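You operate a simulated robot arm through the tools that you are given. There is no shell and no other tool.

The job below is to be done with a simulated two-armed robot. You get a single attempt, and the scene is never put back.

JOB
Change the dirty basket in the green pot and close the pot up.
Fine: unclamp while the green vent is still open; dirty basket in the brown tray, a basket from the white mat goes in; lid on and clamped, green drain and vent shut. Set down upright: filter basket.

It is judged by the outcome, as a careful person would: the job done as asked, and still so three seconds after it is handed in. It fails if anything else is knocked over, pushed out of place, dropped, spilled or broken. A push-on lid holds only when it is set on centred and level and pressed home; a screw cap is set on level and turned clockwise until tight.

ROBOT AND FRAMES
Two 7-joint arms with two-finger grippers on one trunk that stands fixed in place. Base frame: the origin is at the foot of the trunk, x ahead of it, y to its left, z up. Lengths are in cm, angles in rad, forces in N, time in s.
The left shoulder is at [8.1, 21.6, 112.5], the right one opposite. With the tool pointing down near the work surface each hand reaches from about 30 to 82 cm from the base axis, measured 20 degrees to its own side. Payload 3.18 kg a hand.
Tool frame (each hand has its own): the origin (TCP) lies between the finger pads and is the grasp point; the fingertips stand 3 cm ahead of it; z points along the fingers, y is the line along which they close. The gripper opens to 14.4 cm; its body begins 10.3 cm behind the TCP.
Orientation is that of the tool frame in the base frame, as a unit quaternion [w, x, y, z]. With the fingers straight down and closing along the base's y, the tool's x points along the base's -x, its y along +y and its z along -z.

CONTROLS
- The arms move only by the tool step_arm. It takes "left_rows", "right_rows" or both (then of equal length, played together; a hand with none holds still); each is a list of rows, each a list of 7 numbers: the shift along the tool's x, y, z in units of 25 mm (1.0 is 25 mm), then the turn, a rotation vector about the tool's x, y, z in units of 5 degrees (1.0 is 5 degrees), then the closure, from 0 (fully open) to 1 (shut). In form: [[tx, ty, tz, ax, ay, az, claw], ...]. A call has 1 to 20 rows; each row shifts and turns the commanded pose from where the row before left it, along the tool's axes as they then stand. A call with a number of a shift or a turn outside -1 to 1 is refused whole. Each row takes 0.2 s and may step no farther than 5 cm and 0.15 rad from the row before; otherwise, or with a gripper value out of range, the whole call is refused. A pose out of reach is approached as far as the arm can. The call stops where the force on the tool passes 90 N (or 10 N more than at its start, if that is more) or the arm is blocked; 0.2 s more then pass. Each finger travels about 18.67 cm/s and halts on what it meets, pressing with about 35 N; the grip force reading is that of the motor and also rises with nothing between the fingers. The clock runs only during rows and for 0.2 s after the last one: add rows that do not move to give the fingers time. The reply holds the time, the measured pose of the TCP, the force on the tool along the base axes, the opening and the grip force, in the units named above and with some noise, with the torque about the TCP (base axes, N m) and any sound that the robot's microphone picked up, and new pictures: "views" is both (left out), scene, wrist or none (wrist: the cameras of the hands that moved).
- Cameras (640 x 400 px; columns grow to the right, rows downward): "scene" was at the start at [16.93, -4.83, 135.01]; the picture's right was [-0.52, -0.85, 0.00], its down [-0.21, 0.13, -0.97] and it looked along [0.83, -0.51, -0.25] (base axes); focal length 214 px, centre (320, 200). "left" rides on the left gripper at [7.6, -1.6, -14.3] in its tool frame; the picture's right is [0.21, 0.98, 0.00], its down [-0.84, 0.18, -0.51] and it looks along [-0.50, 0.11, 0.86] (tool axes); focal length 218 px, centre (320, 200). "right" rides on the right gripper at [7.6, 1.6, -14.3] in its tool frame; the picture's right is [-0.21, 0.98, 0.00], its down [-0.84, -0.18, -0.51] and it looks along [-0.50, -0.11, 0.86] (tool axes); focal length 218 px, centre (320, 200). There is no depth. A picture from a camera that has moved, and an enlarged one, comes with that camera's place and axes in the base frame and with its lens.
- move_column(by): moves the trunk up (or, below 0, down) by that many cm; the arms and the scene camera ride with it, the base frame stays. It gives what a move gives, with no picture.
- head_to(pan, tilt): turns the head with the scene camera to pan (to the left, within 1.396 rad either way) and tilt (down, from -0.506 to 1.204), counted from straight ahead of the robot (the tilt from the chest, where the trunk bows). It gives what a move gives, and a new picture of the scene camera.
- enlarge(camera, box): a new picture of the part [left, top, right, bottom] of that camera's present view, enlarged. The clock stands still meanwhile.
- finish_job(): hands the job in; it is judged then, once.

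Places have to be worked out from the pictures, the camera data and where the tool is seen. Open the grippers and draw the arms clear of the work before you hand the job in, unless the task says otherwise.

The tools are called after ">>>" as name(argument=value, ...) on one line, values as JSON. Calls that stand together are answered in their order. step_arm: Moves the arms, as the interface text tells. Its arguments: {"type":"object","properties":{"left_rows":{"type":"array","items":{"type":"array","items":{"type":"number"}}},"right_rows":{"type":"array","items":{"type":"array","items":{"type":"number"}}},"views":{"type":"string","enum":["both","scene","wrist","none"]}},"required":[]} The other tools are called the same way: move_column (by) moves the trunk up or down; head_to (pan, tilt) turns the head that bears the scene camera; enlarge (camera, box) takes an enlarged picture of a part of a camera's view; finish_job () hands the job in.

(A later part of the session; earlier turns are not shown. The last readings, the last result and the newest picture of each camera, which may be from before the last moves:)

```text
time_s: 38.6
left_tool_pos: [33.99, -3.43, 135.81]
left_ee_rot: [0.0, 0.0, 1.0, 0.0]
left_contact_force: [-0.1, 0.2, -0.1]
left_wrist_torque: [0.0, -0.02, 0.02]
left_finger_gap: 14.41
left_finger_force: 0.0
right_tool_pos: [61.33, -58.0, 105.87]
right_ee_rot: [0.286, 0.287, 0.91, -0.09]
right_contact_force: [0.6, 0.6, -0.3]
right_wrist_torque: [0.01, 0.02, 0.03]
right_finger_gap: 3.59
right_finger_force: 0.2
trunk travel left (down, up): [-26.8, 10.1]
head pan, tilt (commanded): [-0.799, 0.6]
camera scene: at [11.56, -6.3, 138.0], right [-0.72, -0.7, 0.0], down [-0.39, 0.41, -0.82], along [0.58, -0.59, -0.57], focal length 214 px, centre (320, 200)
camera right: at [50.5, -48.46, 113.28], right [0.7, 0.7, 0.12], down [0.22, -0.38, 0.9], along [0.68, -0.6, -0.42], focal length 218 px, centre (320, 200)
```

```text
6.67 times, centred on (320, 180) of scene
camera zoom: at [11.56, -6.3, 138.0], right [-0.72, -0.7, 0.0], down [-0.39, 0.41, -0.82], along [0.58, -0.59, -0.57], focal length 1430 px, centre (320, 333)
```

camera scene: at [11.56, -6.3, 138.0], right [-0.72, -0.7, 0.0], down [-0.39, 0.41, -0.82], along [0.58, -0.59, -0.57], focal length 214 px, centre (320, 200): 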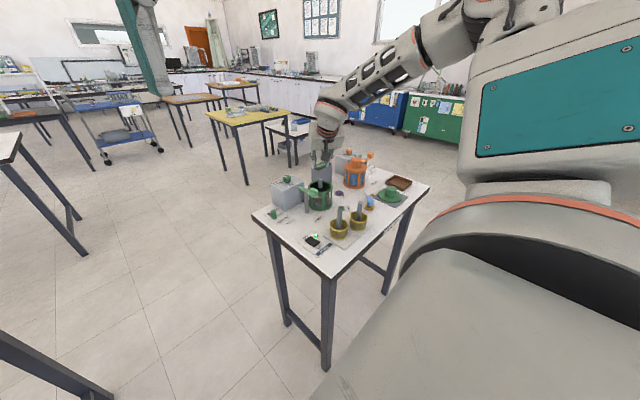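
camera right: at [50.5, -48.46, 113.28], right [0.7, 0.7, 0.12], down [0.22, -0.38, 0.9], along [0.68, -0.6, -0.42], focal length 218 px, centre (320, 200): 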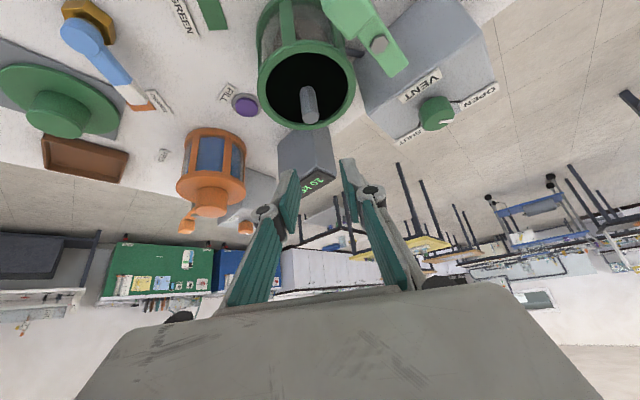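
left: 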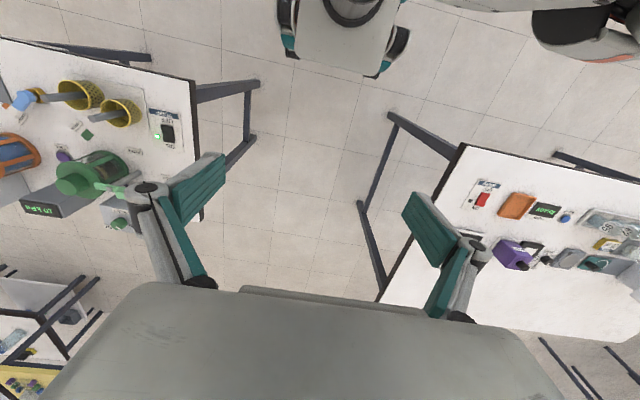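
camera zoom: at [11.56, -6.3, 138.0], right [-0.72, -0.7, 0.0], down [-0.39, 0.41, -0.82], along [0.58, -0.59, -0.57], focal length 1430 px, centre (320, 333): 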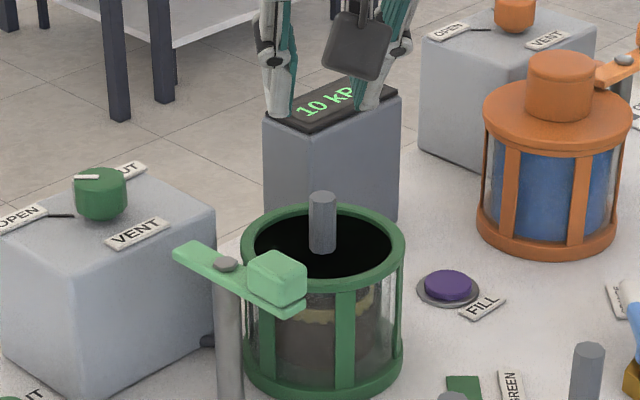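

The rod top is at about (61.65, -58.2, 98.2), centred in the pot. I descend so the fingertips just straddle the top of the rod without entering deep into the pot.

>>> step_arm(right_rows=[[0.465, 0.002, 0.611, 0, 0, 0, 0.77], [0.465, 0.002, 0.611, 0, 0, 0, 0.77], [0.465, 0.002, 0.611, 0, 0, 0, 0.77], [0.4, 0.002, 0.526, 0, 0, 0, 0.77], [0, 0, 0, 0, 0, 0, 0.77]], views="both")

>>> enlarge(camera="right", box=[220, 60, 420, 220])

>>> enlarge(camera="scene", box=[290, 160, 350, 205])

```text
time_s: 39.8
left_tool_pos: [34.15, -3.41, 136.01]
left_ee_rot: [0.0, -0.001, 1.0, 0.0]
left_contact_force: [0.5, 0.1, 0.3]
left_wrist_torque: [0.01, -0.01, -0.01]
left_finger_gap: 14.41
left_finger_force: 0.0
right_tool_pos: [61.01, -58.04, 98.46]
right_ee_rot: [0.286, 0.287, 0.91, -0.09]
right_contact_force: [0.7, 0.5, 0.3]
right_wrist_torque: [0.01, 0.02, 0.02]
right_finger_gap: 3.29
right_finger_force: 0.1
trunk travel left (down, up): [-26.8, 10.1]
head pan, tilt (commanded): [-0.799, 0.6]
camera scene: at [11.54, -6.27, 138.01], right [-0.72, -0.7, 0.0], down [-0.39, 0.41, -0.83], along [0.58, -0.59, -0.56], focal length 214 px, centre (320, 200)
camera right: at [50.21, -48.34, 105.76], right [0.7, 0.7, 0.12], down [0.22, -0.38, 0.9], along [0.68, -0.6, -0.42], focal length 218 px, centre (320, 200)
```

scene: 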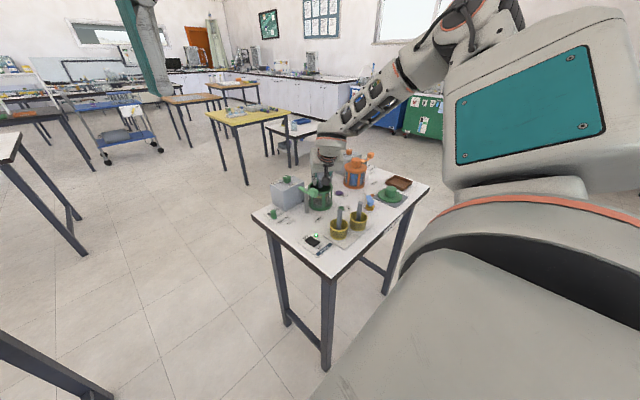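
right: 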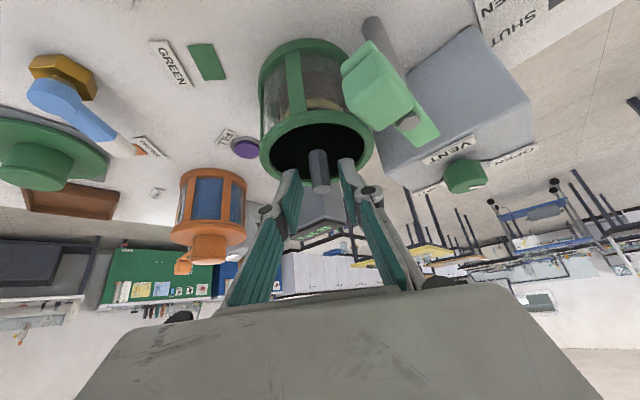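

```text
2.50 times, centred on (320, 140) of right
camera zoom: at [50.21, -48.34, 105.76], right [0.7, 0.7, 0.12], down [0.22, -0.38, 0.9], along [0.68, -0.6, -0.42], focal length 546 px, centre (320, 350)
```

zoom: 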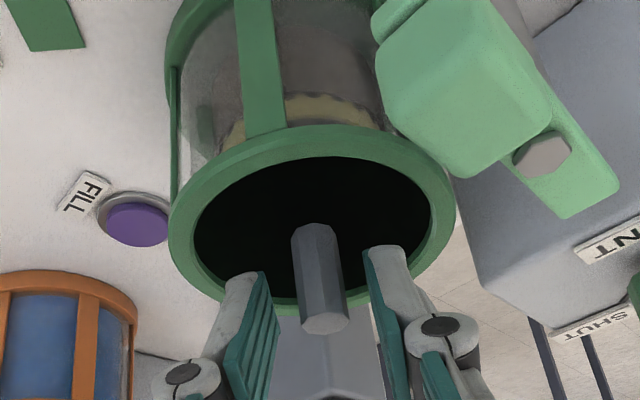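

```text
8.89 times, centred on (320, 182) of scene
camera zoom: at [11.54, -6.27, 138.01], right [-0.72, -0.7, 0.0], down [-0.39, 0.41, -0.83], along [0.58, -0.59, -0.56], focal length 1906 px, centre (320, 356)
```

zoom: 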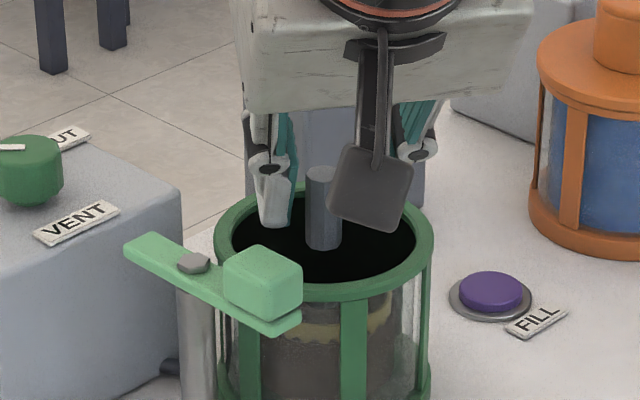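

The rod is centred between the pads. I close on it.

>>> step_arm(right_rows=[[0, 0.05, 0, 0, 0, 0, 0.8], [0, 0, 0, 0, 0, 0, 0.85], [0, 0, 0, 0, 0, 0, 0.9], [0, 0, 0, 0, 0, 0, 1], [0, 0, 0, 0, 0, 0, 1]], views="wrist")

>>> enlarge(camera="right", box=[220, 60, 420, 220])

```text
time_s: 41.0
left_tool_pos: [34.15, -3.45, 135.84]
left_ee_rot: [0.0, -0.001, 1.0, -0.001]
left_contact_force: [0.3, 0.5, 0.6]
left_wrist_torque: [-0.01, -0.01, 0.0]
left_finger_gap: 14.39
left_finger_force: 0.0
right_tool_pos: [61.27, -57.87, 98.4]
right_ee_rot: [0.287, 0.286, 0.91, -0.09]
right_contact_force: [-0.6, -0.3, 0.3]
right_wrist_torque: [-0.03, 0.02, 0.04]
right_finger_gap: 1.46
right_finger_force: 34.8
trunk travel left (down, up): [-26.8, 10.1]
head pan, tilt (commanded): [-0.799, 0.6]
camera right: at [50.35, -48.23, 105.81], right [0.7, 0.7, 0.12], down [0.22, -0.38, 0.9], along [0.68, -0.6, -0.42], focal length 218 px, centre (320, 200)
```

right: 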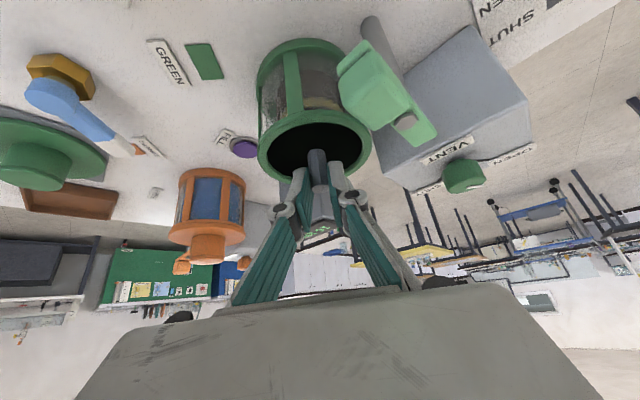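

```text
2.50 times, centred on (320, 140) of right
camera zoom: at [50.35, -48.23, 105.81], right [0.7, 0.7, 0.12], down [0.22, -0.38, 0.9], along [0.68, -0.6, -0.42], focal length 546 px, centre (320, 350)
```

zoom: 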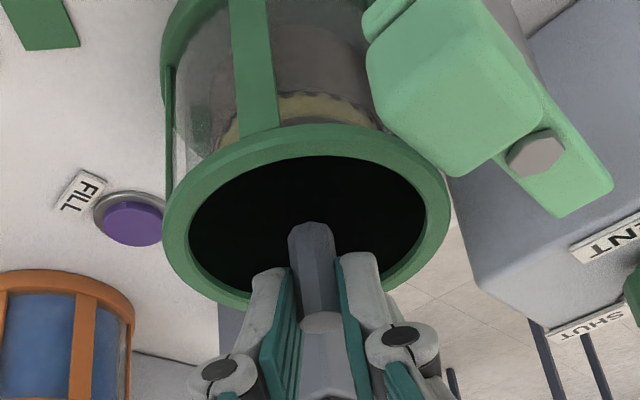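

Gripped at 1.46 cm. I lift straight up slowly so that the basket clears the rim.

>>> step_arm(right_rows=[[-0.115, 0, -0.164, 0, 0, 0, 1], [-0.229, 0, -0.328, 0, 0, 0, 1], [-0.229, 0, -0.328, 0, 0, 0, 1], [-0.229, 0, -0.328, 0, 0, 0, 1], [-0.344, 0, -0.492, 0, 0, 0, 1], [-0.344, 0, -0.492, 0, 0, 0, 1], [-0.344, 0, -0.492, 0, 0, 0, 1], [-0.344, 0, -0.492, 0, 0, 0, 1], [-0.229, 0, -0.328, 0, 0, 0, 1]], views="both")

>>> enlarge(camera="scene", box=[280, 140, 360, 210])

>>> enlarge(camera="right", box=[220, 20, 420, 200])

```text
time_s: 43.0
left_tool_pos: [34.15, -3.39, 136.01]
left_ee_rot: [0.0, -0.001, 1.0, -0.001]
left_contact_force: [-0.4, 0.7, 1.0]
left_wrist_torque: [-0.02, -0.01, 0.02]
left_finger_gap: 14.4
left_finger_force: 0.1
right_tool_pos: [61.0, -57.81, 108.98]
right_ee_rot: [0.288, 0.287, 0.909, -0.089]
right_contact_force: [0.2, 0.2, -1.2]
right_wrist_torque: [0.0, -0.01, -0.01]
right_finger_gap: 1.44
right_finger_force: 35.1
trunk travel left (down, up): [-26.8, 10.1]
head pan, tilt (commanded): [-0.799, 0.6]
camera scene: at [11.57, -6.28, 138.01], right [-0.72, -0.7, 0.0], down [-0.39, 0.41, -0.83], along [0.58, -0.59, -0.56], focal length 214 px, centre (320, 200)
camera right: at [50.26, -48.12, 116.33], right [0.7, 0.7, 0.12], down [0.22, -0.38, 0.9], along [0.68, -0.6, -0.42], focal length 218 px, centre (320, 200)
```

scene: 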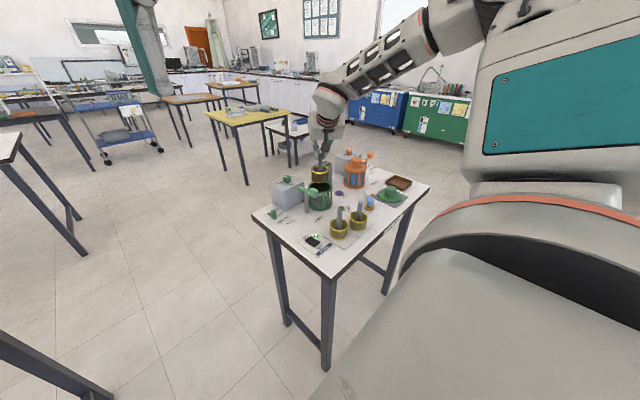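
right: 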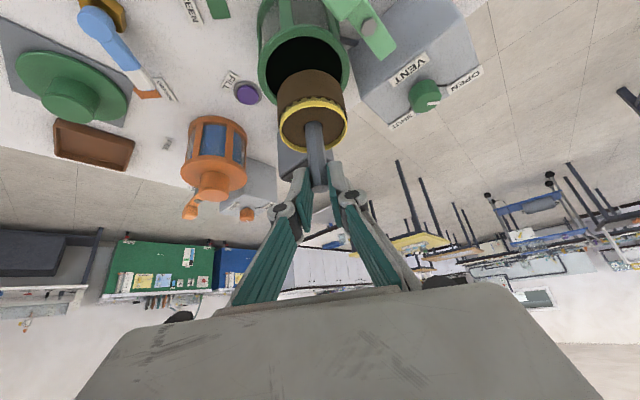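

```text
5.71 times, centred on (320, 175) of scene
camera zoom: at [11.57, -6.28, 138.01], right [-0.72, -0.7, 0.0], down [-0.39, 0.41, -0.83], along [0.58, -0.59, -0.56], focal length 1226 px, centre (320, 343)
```

zoom: 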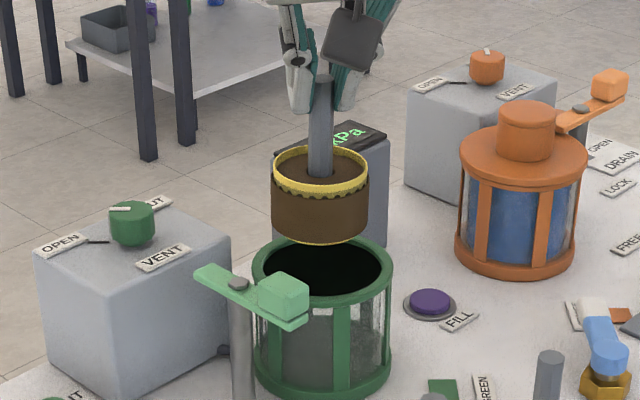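

```text
2.22 times, centred on (320, 110) of right
camera zoom: at [50.26, -48.12, 116.33], right [0.7, 0.7, 0.12], down [0.22, -0.38, 0.9], along [0.68, -0.6, -0.42], focal length 485 px, centre (320, 400)
```

zoom: 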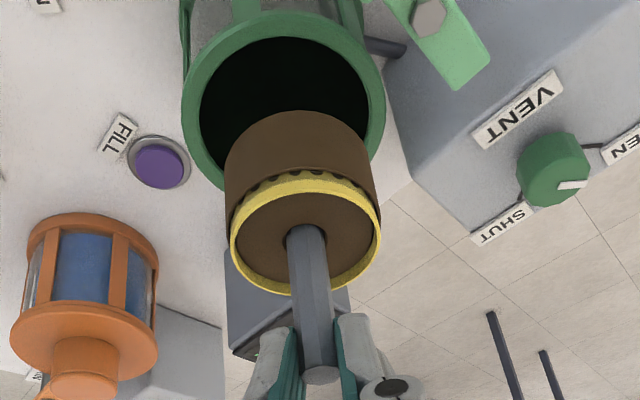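

The dirty basket hangs upright above the pot. I turn the hand toward the tray and carry it over at this height.

>>> step_arm(right_rows=[[0, 0, 0, 0.572, 0, 0.82, 1], [0, 0, 0, 0.572, 0, 0.82, 1], [0, 0, 0, 0.572, 0, 0.82, 1], [0, 0, 0, 0.572, 0, 0.82, 1], [0, 0, 0, 0.572, 0, 0.82, 1]], views="none")

>>> step_arm(right_rows=[[-0.422, -0.703, 0.349, 0, 0, 0, 1], [-0.422, -0.703, 0.349, 0, 0, 0, 1], [-0.422, -0.703, 0.349, 0, 0, 0, 1], [-0.422, -0.703, 0.349, 0, 0, 0, 1], [-0.422, -0.703, 0.349, 0, 0, 0, 1], [-0.422, -0.703, 0.349, 0, 0, 0, 1], [-0.422, -0.703, 0.349, 0, 0, 0, 1], [-0.422, -0.703, 0.349, 0, 0, 0, 1], [-0.422, -0.703, 0.349, 0, 0, 0, 1], [-0.422, -0.703, 0.349, 0, 0, 0, 1], [-0.422, -0.703, 0.349, 0, 0, 0, 1], [-0.422, -0.703, 0.349, 0, 0, 0, 1], [-0.422, -0.703, 0.349, 0, 0, 0, 1], [-0.422, -0.703, 0.349, 0, 0, 0, 1], [-0.422, -0.703, 0.349, 0, 0, 0, 1], [-0.422, -0.703, 0.349, 0, 0, 0, 1], [-0.422, -0.703, 0.349, 0, 0, 0, 1], [-0.422, -0.703, 0.349, 0, 0, 0, 1]], views="both")

>>> enlarge(camera="scene", box=[340, 130, 440, 210])

>>> enlarge(camera="right", box=[200, 0, 440, 200])

```text
time_s: 44.2
left_tool_pos: [34.2, -3.32, 136.0]
left_ee_rot: [0.001, -0.001, 1.0, -0.001]
left_contact_force: [0.9, -0.1, -0.6]
left_wrist_torque: [-0.03, 0.0, 0.03]
left_finger_gap: 14.41
left_finger_force: 0.0
right_tool_pos: [61.27, -57.71, 108.9]
right_ee_rot: [0.26, 0.477, 0.826, -0.15]
right_contact_force: [-0.4, -0.6, -0.3]
right_wrist_torque: [-0.03, 0.0, 0.03]
right_finger_gap: 1.41
right_finger_force: 35.3
trunk travel left (down, up): [-26.8, 10.1]
head pan, tilt (commanded): [-0.799, 0.6]
```

```text
time_s: 48.0
left_tool_pos: [34.1, -3.51, 135.94]
left_ee_rot: [-0.001, -0.001, 1.0, -0.002]
left_contact_force: [0.3, -0.2, 0.0]
left_wrist_torque: [0.02, 0.0, 0.03]
left_finger_gap: 14.39
left_finger_force: 0.1
right_tool_pos: [45.72, -94.95, 106.99]
right_ee_rot: [0.26, 0.477, 0.826, -0.149]
right_contact_force: [-0.1, -0.5, -1.0]
right_wrist_torque: [0.01, 0.0, -0.02]
right_finger_gap: 1.43
right_finger_force: 35.6
trunk travel left (down, up): [-26.8, 10.1]
head pan, tilt (commanded): [-0.799, 0.6]
camera scene: at [11.56, -6.33, 138.0], right [-0.72, -0.7, 0.0], down [-0.39, 0.41, -0.82], along [0.58, -0.59, -0.57], focal length 214 px, centre (320, 200)
camera right: at [40.12, -81.57, 114.31], right [0.93, 0.34, 0.12], down [0.04, -0.44, 0.9], along [0.36, -0.83, -0.42], focal length 218 px, centre (320, 200)
```

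scene: 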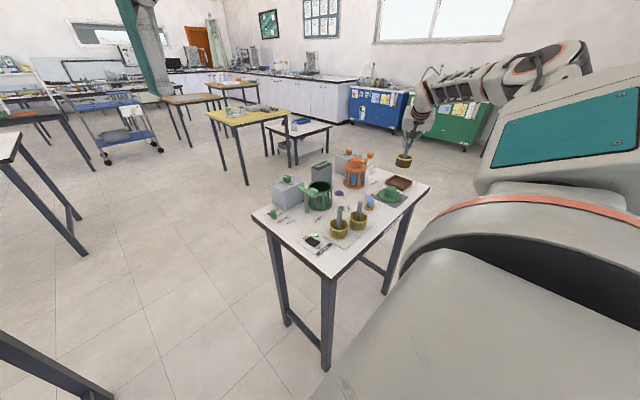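
right: 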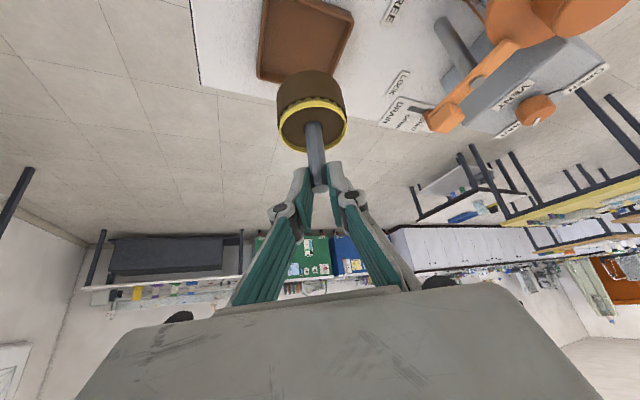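

```text
5.00 times, centred on (390, 170) of scene
camera zoom: at [11.56, -6.33, 138.0], right [-0.72, -0.7, 0.0], down [-0.39, 0.41, -0.82], along [0.58, -0.59, -0.57], focal length 1072 px, centre (-30, 350)
```

zoom: 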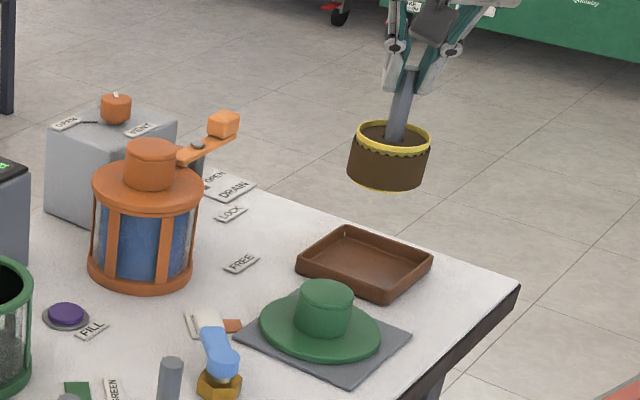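

```text
2.00 times, centred on (320, 100) of right
camera zoom: at [40.12, -81.57, 114.31], right [0.93, 0.34, 0.12], down [0.04, -0.44, 0.9], along [0.36, -0.83, -0.42], focal length 436 px, centre (320, 400)
```

zoom: 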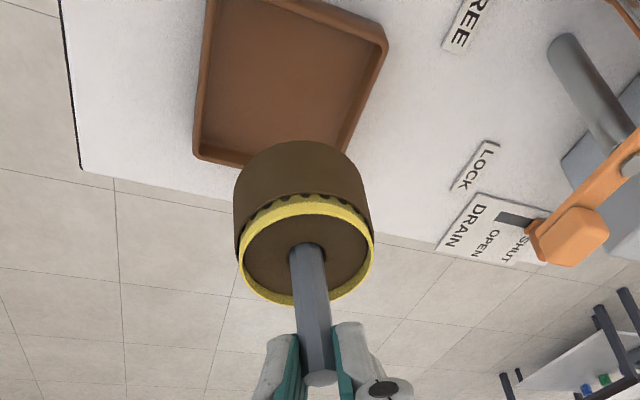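

The basket is upright; its axis is near (46.0, -94.9) while the tray centre is about (46.4, -95.7). I correct by that offset and lower to just above the tray rim.

>>> step_arm(right_rows=[[-0.293, -0.02, 0.204, 0, 0, 0, 1], [0.344, 0, 0.492, 0, 0, 0, 1], [0.344, 0, 0.492, 0, 0, 0, 1], [0.344, 0, 0.492, 0, 0, 0, 1], [0.344, 0, 0.492, 0, 0, 0, 1], [0.344, 0, 0.492, 0, 0, 0, 1], [0, 0, 0, 0, 0, 0, 1]], views="both")

>>> enlarge(camera="scene", box=[360, 150, 430, 206])

>>> enlarge(camera="right", box=[200, 20, 440, 220])

```text
time_s: 49.6
left_tool_pos: [34.07, -3.33, 135.98]
left_ee_rot: [0.0, -0.001, 1.0, 0.0]
left_contact_force: [0.0, 1.3, -0.7]
left_wrist_torque: [0.0, 0.01, -0.02]
left_finger_gap: 14.43
left_finger_force: 0.0
right_tool_pos: [46.46, -95.66, 99.55]
right_ee_rot: [0.261, 0.476, 0.826, -0.149]
right_contact_force: [0.8, -0.6, -1.7]
right_wrist_torque: [0.04, -0.02, 0.01]
right_finger_gap: 1.39
right_finger_force: 35.3
trunk travel left (down, up): [-26.8, 10.1]
head pan, tilt (commanded): [-0.799, 0.6]
camera scene: at [11.56, -6.28, 138.01], right [-0.72, -0.7, 0.0], down [-0.39, 0.41, -0.83], along [0.58, -0.59, -0.56], focal length 214 px, centre (320, 200)
camera right: at [40.63, -82.29, 106.91], right [0.93, 0.34, 0.12], down [0.04, -0.44, 0.9], along [0.36, -0.83, -0.42], focal length 218 px, centre (320, 200)
```

scene: 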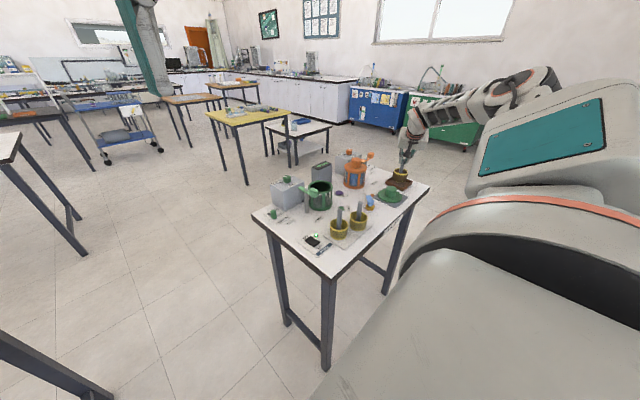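
right: 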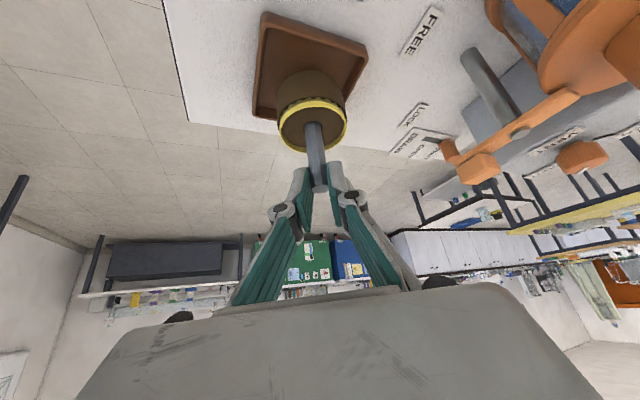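

```text
7.14 times, centred on (395, 178) of scene
camera zoom: at [11.56, -6.28, 138.01], right [-0.72, -0.7, 0.0], down [-0.39, 0.41, -0.83], along [0.58, -0.59, -0.56], focal length 1532 px, centre (-216, 357)
```

zoom: 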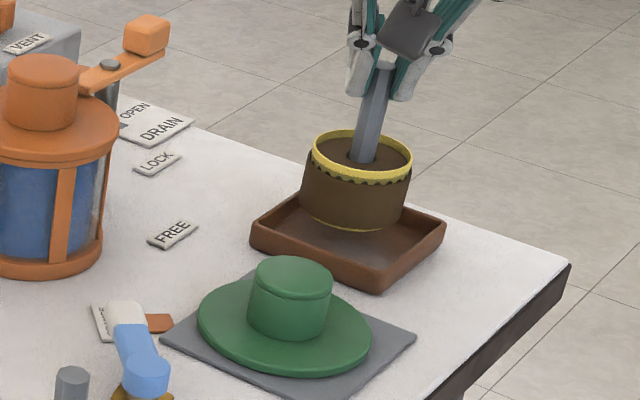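

```text
2.00 times, centred on (320, 120) of right
camera zoom: at [40.63, -82.29, 106.91], right [0.93, 0.34, 0.12], down [0.04, -0.44, 0.9], along [0.36, -0.83, -0.42], focal length 436 px, centre (320, 360)
```

zoom: 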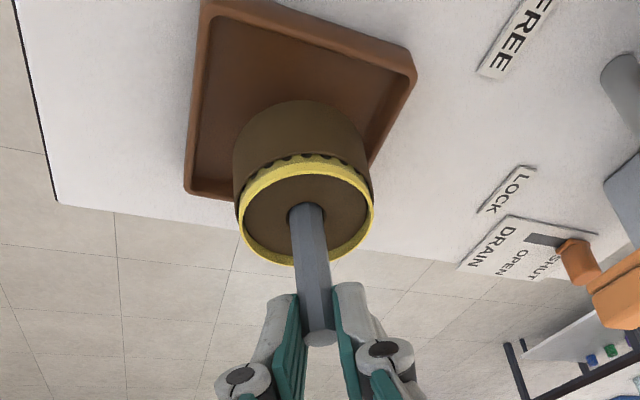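

The basket sits slightly toward the near side of the tray; I shift 0.6 cm in -y and then lower in small steps toward the tray floor.

>>> step_arm(right_rows=[[-0.17, -0.12, 0.119, 0, 0, 0, 1], [0.0802, 0, 0.1148, 0, 0, 0, 1], [0.0802, 0, 0.1148, 0, 0, 0, 1], [0.0802, 0, 0.1148, 0, 0, 0, 1], [0.0802, 0, 0.1148, 0, 0, 0, 1], [0, 0, 0, 0, 0, 0, 1]], views="wrist")

>>> enlarge(camera="scene", box=[360, 150, 430, 206])

>>> enlarge(camera="right", box=[220, 20, 400, 170])

```text
time_s: 51.0
left_tool_pos: [34.21, -3.4, 135.95]
left_ee_rot: [0.0, -0.001, 1.0, -0.001]
left_contact_force: [0.9, 0.3, 0.1]
left_wrist_torque: [-0.02, 0.02, 0.01]
left_finger_gap: 14.39
left_finger_force: 0.1
right_tool_pos: [46.24, -96.11, 98.01]
right_ee_rot: [0.26, 0.478, 0.826, -0.149]
right_contact_force: [0.4, -0.2, -0.6]
right_wrist_torque: [0.01, -0.01, -0.02]
right_finger_gap: 1.39
right_finger_force: 35.4
trunk travel left (down, up): [-26.8, 10.1]
head pan, tilt (commanded): [-0.799, 0.6]
camera right: at [40.59, -82.79, 105.38], right [0.93, 0.34, 0.12], down [0.04, -0.44, 0.9], along [0.36, -0.83, -0.42], focal length 218 px, centre (320, 200)
```

right: 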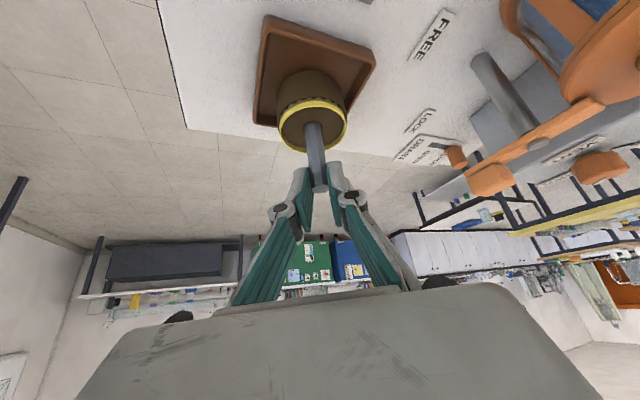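

```text
7.14 times, centred on (395, 178) of scene
camera zoom: at [11.57, -6.28, 138.01], right [-0.72, -0.7, 0.0], down [-0.39, 0.41, -0.83], along [0.58, -0.59, -0.56], focal length 1532 px, centre (-216, 357)
```

zoom: 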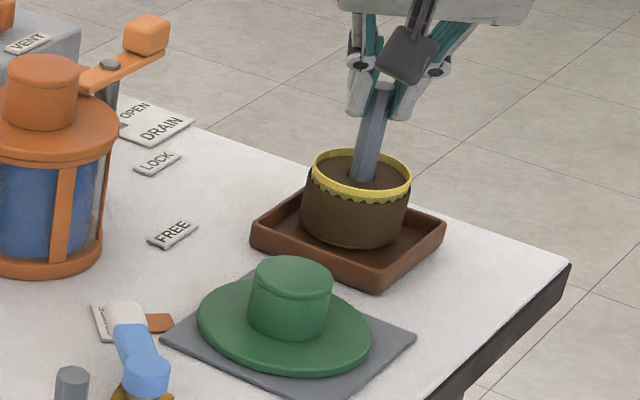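

```text
2.67 times, centred on (310, 95) of right
camera zoom: at [40.59, -82.79, 105.38], right [0.93, 0.34, 0.12], down [0.04, -0.44, 0.9], along [0.36, -0.83, -0.42], focal length 582 px, centre (347, 480)
```

zoom: 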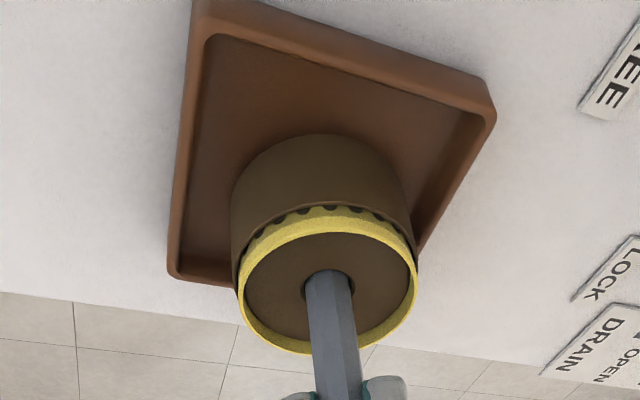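

The basket is well centred in the tray now. I lower in 0.2 cm steps until it touches the floor.

>>> step_arm(right_rows=[[0.0458, 0, 0.0656, 0, 0, 0, 1], [0.0458, 0, 0.0656, 0, 0, 0, 1], [0.0458, 0, 0.0656, 0, 0, 0, 1], [0, 0, 0, 0, 0, 0, 1]], views="none")

```text
time_s: 52.0
left_tool_pos: [34.0, -3.33, 135.94]
left_ee_rot: [0.0, -0.001, 1.0, -0.001]
left_contact_force: [-0.2, 0.2, 0.9]
left_wrist_torque: [0.03, 0.03, 0.0]
left_finger_gap: 14.39
left_finger_force: 0.0
right_tool_pos: [46.4, -96.02, 97.65]
right_ee_rot: [0.261, 0.477, 0.826, -0.151]
right_contact_force: [-1.9, -0.4, 5.8]
right_wrist_torque: [-0.05, 0.18, 0.03]
right_finger_gap: 1.42
right_finger_force: 35.3
trunk travel left (down, up): [-26.8, 10.1]
head pan, tilt (commanded): [-0.799, 0.6]
```

5.8 N upward: it has touched. I check in both views that it stands flat on the tray floor before letting go.

>>> enlarge(camera="scene", box=[370, 155, 420, 195])

>>> enlarge(camera="right", box=[220, 20, 400, 170])

```text
10.00 times, centred on (395, 175) of scene
camera zoom: at [11.52, -6.21, 138.02], right [-0.72, -0.7, 0.0], down [-0.39, 0.4, -0.83], along [0.58, -0.59, -0.56], focal length 2145 px, centre (-430, 450)
```

zoom: 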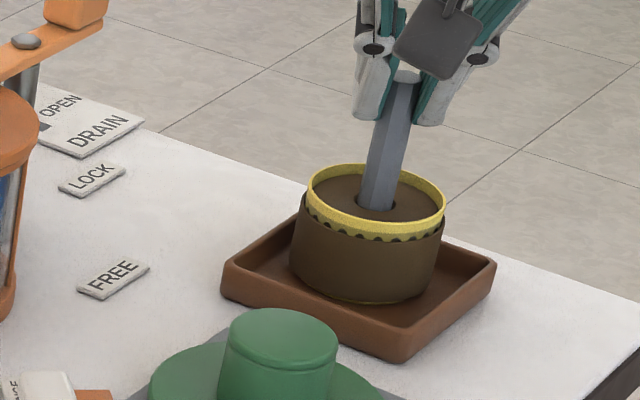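

```text
2.67 times, centred on (310, 95) of right
camera zoom: at [40.64, -82.81, 105.0], right [0.93, 0.34, 0.12], down [0.04, -0.43, 0.9], along [0.36, -0.83, -0.42], focal length 582 px, centre (347, 480)
```

zoom: 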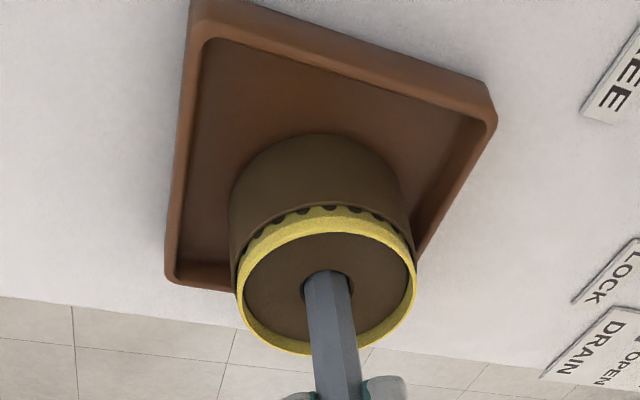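

Relative to the tray corners in the same picture, the basket axis is centred within about 0.2 cm, and it sits at floor level. I open the fingers slightly and rise straight up.

>>> step_arm(right_rows=[[0, 0, 0, 0, 0, 0, 0.88], [0, 0, 0, 0, 0, 0, 0.82], [0, 0, 0, 0, 0, 0, 0.78], [-0.115, 0, -0.164, 0, 0, 0, 0.78], [-0.229, 0, -0.328, 0, 0, 0, 0.78], [-0.344, 0, -0.492, 0, 0, 0, 0.78], [-0.344, 0, -0.492, 0, 0, 0, 0.78], [-0.458, 0, -0.656, 0, 0, 0, 0.78], [-0.458, 0, -0.656, 0, 0, 0, 0.78]], views="both")

>>> enlarge(camera="scene", box=[360, 150, 430, 206])

>>> enlarge(camera="right", box=[220, 0, 400, 150])

```text
time_s: 54.0
left_tool_pos: [34.02, -3.29, 135.92]
left_ee_rot: [0.0, -0.001, 1.0, -0.001]
left_contact_force: [-0.1, 0.5, -0.2]
left_wrist_torque: [-0.02, -0.03, 0.03]
left_finger_gap: 14.42
left_finger_force: 0.0
right_tool_pos: [46.54, -96.23, 106.06]
right_ee_rot: [0.261, 0.476, 0.827, -0.149]
right_contact_force: [0.1, 0.4, -0.5]
right_wrist_torque: [-0.02, -0.03, 0.0]
right_finger_gap: 3.17
right_finger_force: 0.1
trunk travel left (down, up): [-26.8, 10.1]
head pan, tilt (commanded): [-0.799, 0.6]
camera scene: at [11.56, -6.24, 138.01], right [-0.72, -0.7, 0.0], down [-0.39, 0.4, -0.83], along [0.58, -0.59, -0.56], focal length 214 px, centre (320, 200)
camera right: at [40.76, -82.9, 113.38], right [0.93, 0.34, 0.12], down [0.04, -0.44, 0.9], along [0.36, -0.83, -0.42], focal length 218 px, centre (320, 200)
```

scene: 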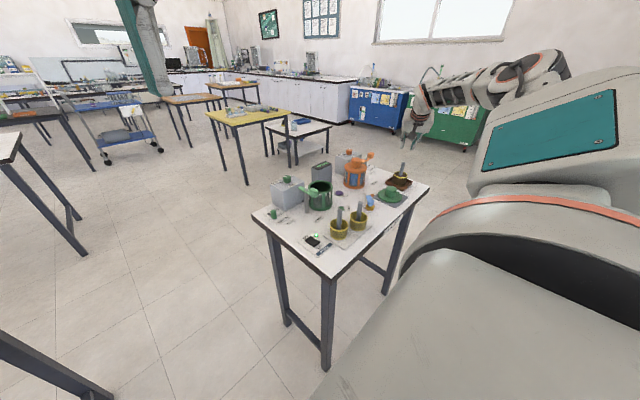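
right: 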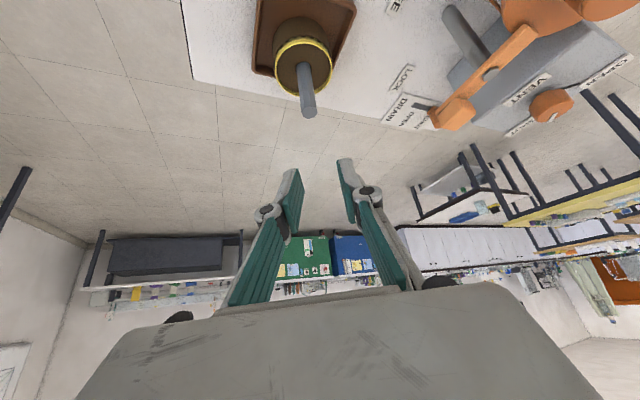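

```text
7.14 times, centred on (395, 178) of scene
camera zoom: at [11.56, -6.24, 138.01], right [-0.72, -0.7, 0.0], down [-0.39, 0.4, -0.83], along [0.58, -0.59, -0.56], focal length 1532 px, centre (-216, 357)
```

zoom: 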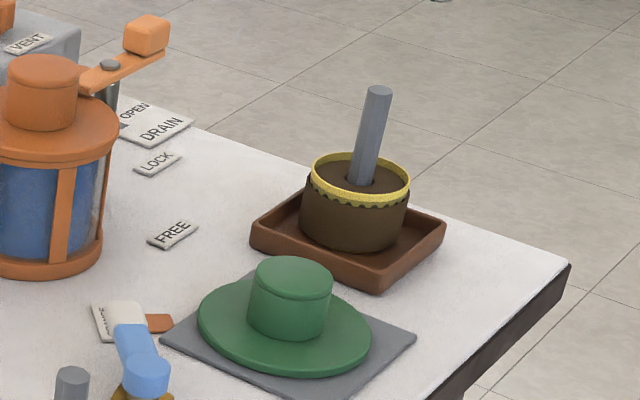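

```text
2.67 times, centred on (310, 75) of right
camera zoom: at [40.76, -82.9, 113.38], right [0.93, 0.34, 0.12], down [0.04, -0.44, 0.9], along [0.36, -0.83, -0.42], focal length 582 px, centre (347, 533)
```

zoom: 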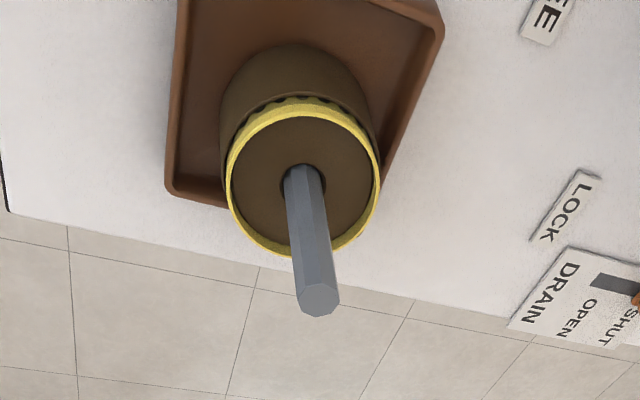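

The dirty basket stands upright in the brown tray. Next I go to the clean basket B (rod near (42.7, -57.6)) and look at it from above.

>>> step_arm(right_rows=[[0.905, 0.488, -0.631, 0, 0, 0, 0.78], [0.905, 0.488, -0.631, 0, 0, 0, 0.78], [0.905, 0.488, -0.631, 0, 0, 0, 0.78], [0.905, 0.488, -0.631, 0, 0, 0, 0.78], [0.905, 0.488, -0.631, 0, 0, 0, 0.78], [0.905, 0.488, -0.631, 0, 0, 0, 0.78], [0.905, 0.488, -0.631, 0, 0, 0, 0.78], [0.905, 0.488, -0.631, 0, 0, 0, 0.78], [0.905, 0.488, -0.631, 0, 0, 0, 0.78], [0.905, 0.488, -0.631, 0, 0, 0, 0.78], [0.905, 0.488, -0.631, 0, 0, 0, 0.78], [0.905, 0.488, -0.631, 0, 0, 0, 0.78], [0.905, 0.488, -0.631, 0, 0, 0, 0.78], [0, 0, 0, -0.572, 0, -0.82, 0.78], [0, 0, 0, -0.572, 0, -0.82, 0.78], [0, 0, 0, -0.572, 0, -0.82, 0.78], [0, 0, 0, -0.572, 0, -0.82, 0.78], [0, 0, 0, -0.572, 0, -0.82, 0.78]], views="both")

>>> enlarge(camera="right", box=[220, 0, 460, 160])

>>> enlarge(camera="scene", box=[310, 170, 390, 240])

```text
time_s: 57.8
left_tool_pos: [34.21, -3.34, 135.93]
left_ee_rot: [0.0, -0.001, 1.0, 0.0]
left_contact_force: [-0.5, 0.4, -0.3]
left_wrist_torque: [-0.01, 0.0, -0.01]
left_finger_gap: 14.39
left_finger_force: 0.1
right_tool_pos: [42.18, -57.05, 105.97]
right_ee_rot: [0.287, 0.286, 0.91, -0.089]
right_contact_force: [-0.4, 0.0, 0.3]
right_wrist_torque: [0.02, -0.03, -0.01]
right_finger_gap: 3.17
right_finger_force: 0.0
trunk travel left (down, up): [-26.8, 10.1]
head pan, tilt (commanded): [-0.799, 0.6]
camera scene: at [11.54, -6.32, 138.01], right [-0.72, -0.7, 0.0], down [-0.39, 0.41, -0.83], along [0.58, -0.59, -0.56], focal length 214 px, centre (320, 200)
camera right: at [31.28, -47.51, 113.39], right [0.7, 0.7, 0.12], down [0.22, -0.38, 0.9], along [0.68, -0.6, -0.42], focal length 218 px, centre (320, 200)
```

scene: 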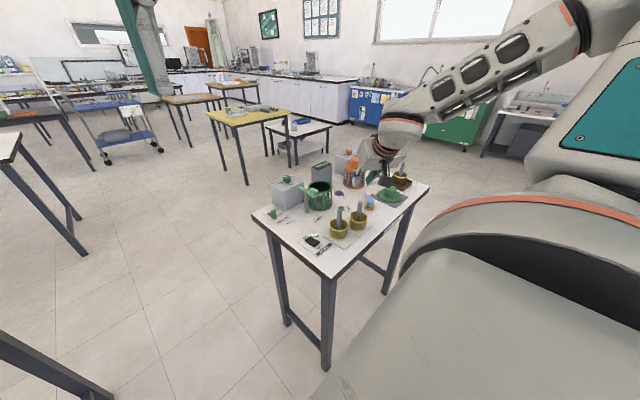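
right: 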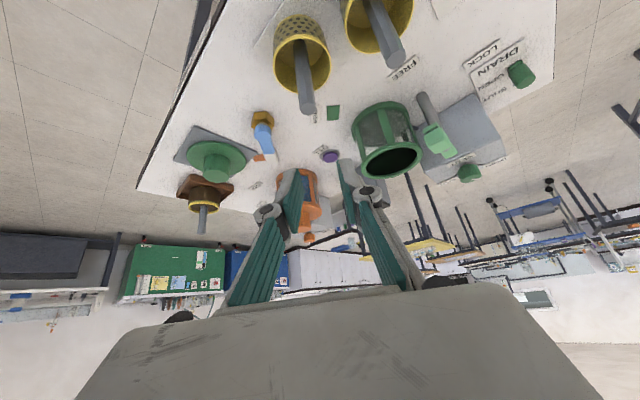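

```text
2.50 times, centred on (340, 80) of right
camera zoom: at [31.28, -47.51, 113.39], right [0.7, 0.7, 0.12], down [0.22, -0.38, 0.9], along [0.68, -0.6, -0.42], focal length 546 px, centre (270, 500)
```

zoom: 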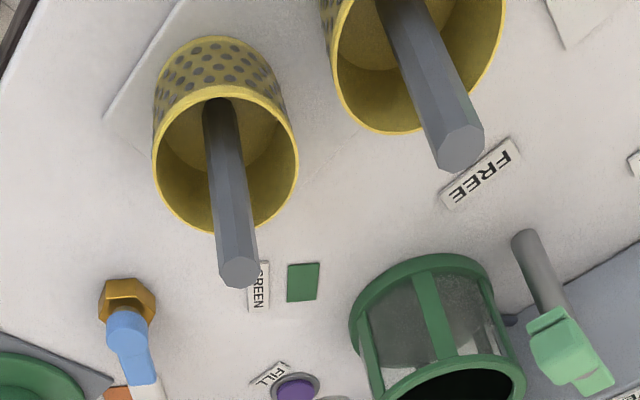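

```text
5.71 times, centred on (350, 205) of scene
camera zoom: at [11.54, -6.32, 138.01], right [-0.72, -0.7, 0.0], down [-0.39, 0.41, -0.83], along [0.58, -0.59, -0.56], focal length 1226 px, centre (149, 171)
```

zoom: 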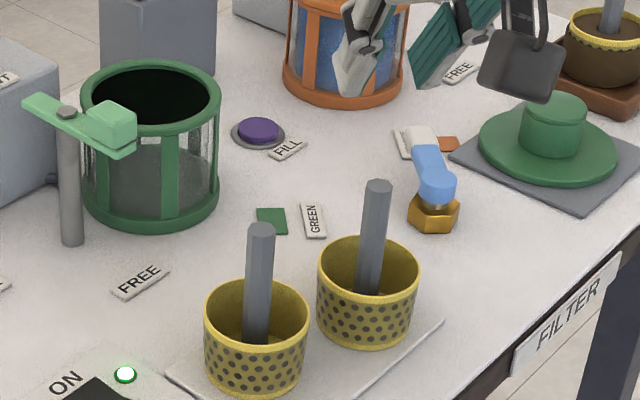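

Both clean baskets look intact; B's rod top is at about (42.45, -57.4, 97.1). I descend around it.

>>> step_arm(right_rows=[[0.414, -0.01, 0.567, 0, 0, 0, 0.78], [0.414, -0.01, 0.567, 0, 0, 0, 0.78], [0.414, -0.01, 0.567, 0, 0, 0, 0.78], [0.414, -0.01, 0.567, 0, 0, 0, 0.78], [0.39, -0.01, 0.535, 0, 0, 0, 0.78], [0, 0, 0, 0, 0, 0, 0.78]], views="both")

>>> enlarge(camera="right", box=[220, 40, 420, 200])

>>> enlarge(camera="scene", box=[320, 170, 390, 240])

```text
time_s: 59.2
left_tool_pos: [34.07, -3.4, 135.95]
left_ee_rot: [0.0, 0.0, 1.0, -0.001]
left_contact_force: [-0.2, 0.0, 0.0]
left_wrist_torque: [0.01, 0.0, -0.03]
left_finger_gap: 14.41
left_finger_force: 0.1
right_tool_pos: [42.32, -57.15, 97.12]
right_ee_rot: [0.287, 0.288, 0.909, -0.09]
right_contact_force: [-0.1, 0.4, 0.8]
right_wrist_torque: [-0.02, 0.0, -0.02]
right_finger_gap: 3.17
right_finger_force: 0.1
trunk travel left (down, up): [-26.8, 10.1]
head pan, tilt (commanded): [-0.799, 0.6]
camera scene: at [11.54, -6.24, 138.01], right [-0.72, -0.7, 0.0], down [-0.39, 0.4, -0.83], along [0.58, -0.59, -0.56], focal length 214 px, centre (320, 200)
camera right: at [31.38, -47.52, 104.51], right [0.7, 0.7, 0.12], down [0.22, -0.38, 0.9], along [0.68, -0.6, -0.42], focal length 218 px, centre (320, 200)
```

scene: 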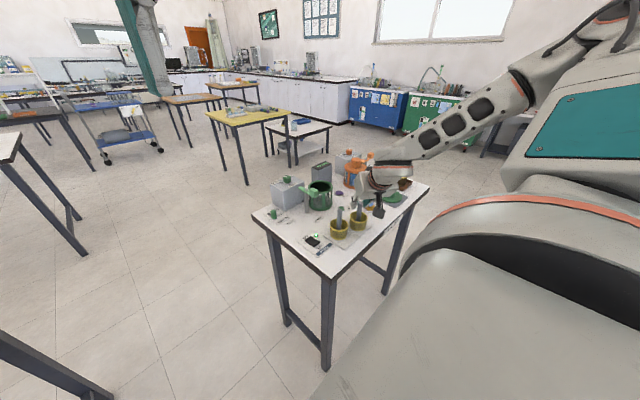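
right: 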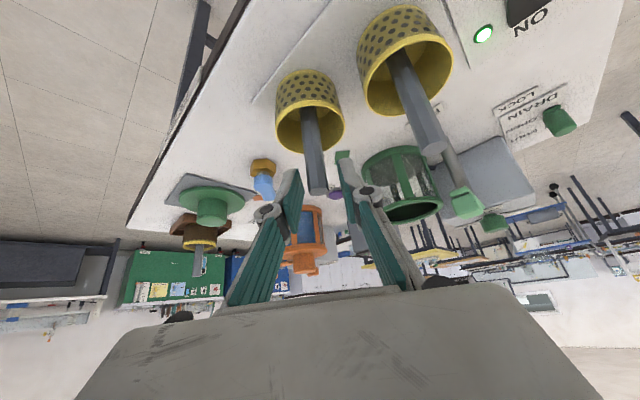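

```text
2.50 times, centred on (320, 120) of right
camera zoom: at [31.38, -47.52, 104.51], right [0.7, 0.7, 0.12], down [0.22, -0.38, 0.9], along [0.68, -0.6, -0.42], focal length 546 px, centre (320, 400)
```

zoom: 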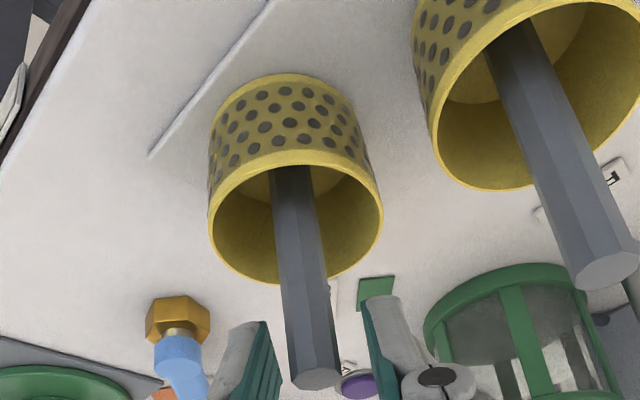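

```text
5.71 times, centred on (355, 205) of scene
camera zoom: at [11.54, -6.24, 138.01], right [-0.72, -0.7, 0.0], down [-0.39, 0.4, -0.83], along [0.58, -0.59, -0.56], focal length 1226 px, centre (120, 171)
```

zoom: 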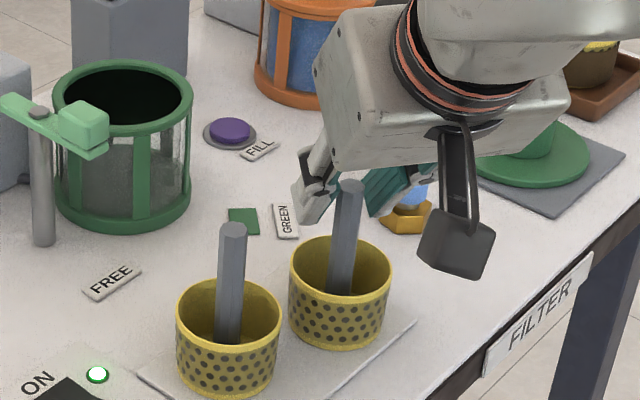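

The rod is positioned between the pads just as it was for the dirty basket. I close and lift a little.

>>> step_arm(right_rows=[[0, 0, 0, 0, 0, 0, 0.83], [0, 0, 0, 0, 0, 0, 0.88], [0, 0, 0, 0, 0, 0, 1], [0, 0, 0, 0, 0, 0, 1], [-0.115, 0, -0.164, 0, 0, 0, 1], [-0.229, 0, -0.328, 0, 0, 0, 1], [0, 0, 0, 0, 0, 0, 1]], views="wrist")

>>> enlarge(camera="scene", box=[320, 170, 390, 240])

```text
time_s: 60.8
left_tool_pos: [34.12, -3.44, 135.95]
left_ee_rot: [0.0, -0.001, 1.0, -0.001]
left_contact_force: [0.6, -0.4, 0.5]
left_wrist_torque: [0.03, -0.01, 0.0]
left_finger_gap: 14.44
left_finger_force: 0.0
right_tool_pos: [42.11, -57.19, 98.68]
right_ee_rot: [0.287, 0.286, 0.91, -0.089]
right_contact_force: [0.0, -0.6, 0.1]
right_wrist_torque: [-0.04, -0.02, 0.0]
right_finger_gap: 1.41
right_finger_force: 34.9
trunk travel left (down, up): [-26.8, 10.1]
head pan, tilt (commanded): [-0.799, 0.6]
camera right: at [31.33, -47.59, 106.03], right [0.7, 0.7, 0.12], down [0.22, -0.38, 0.9], along [0.68, -0.6, -0.42], focal length 218 px, centre (320, 200)
```

right: 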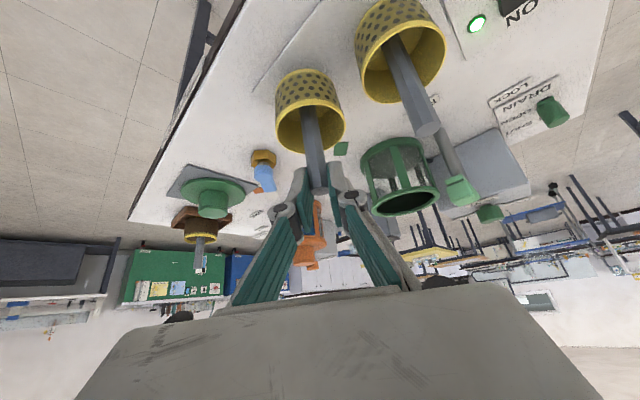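

```text
5.71 times, centred on (355, 205) of scene
camera zoom: at [11.6, -6.31, 138.0], right [-0.72, -0.7, 0.0], down [-0.39, 0.41, -0.82], along [0.57, -0.59, -0.57], focal length 1226 px, centre (120, 171)
```

zoom: 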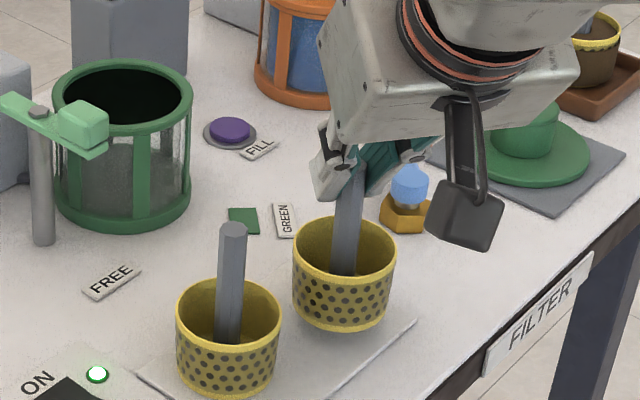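

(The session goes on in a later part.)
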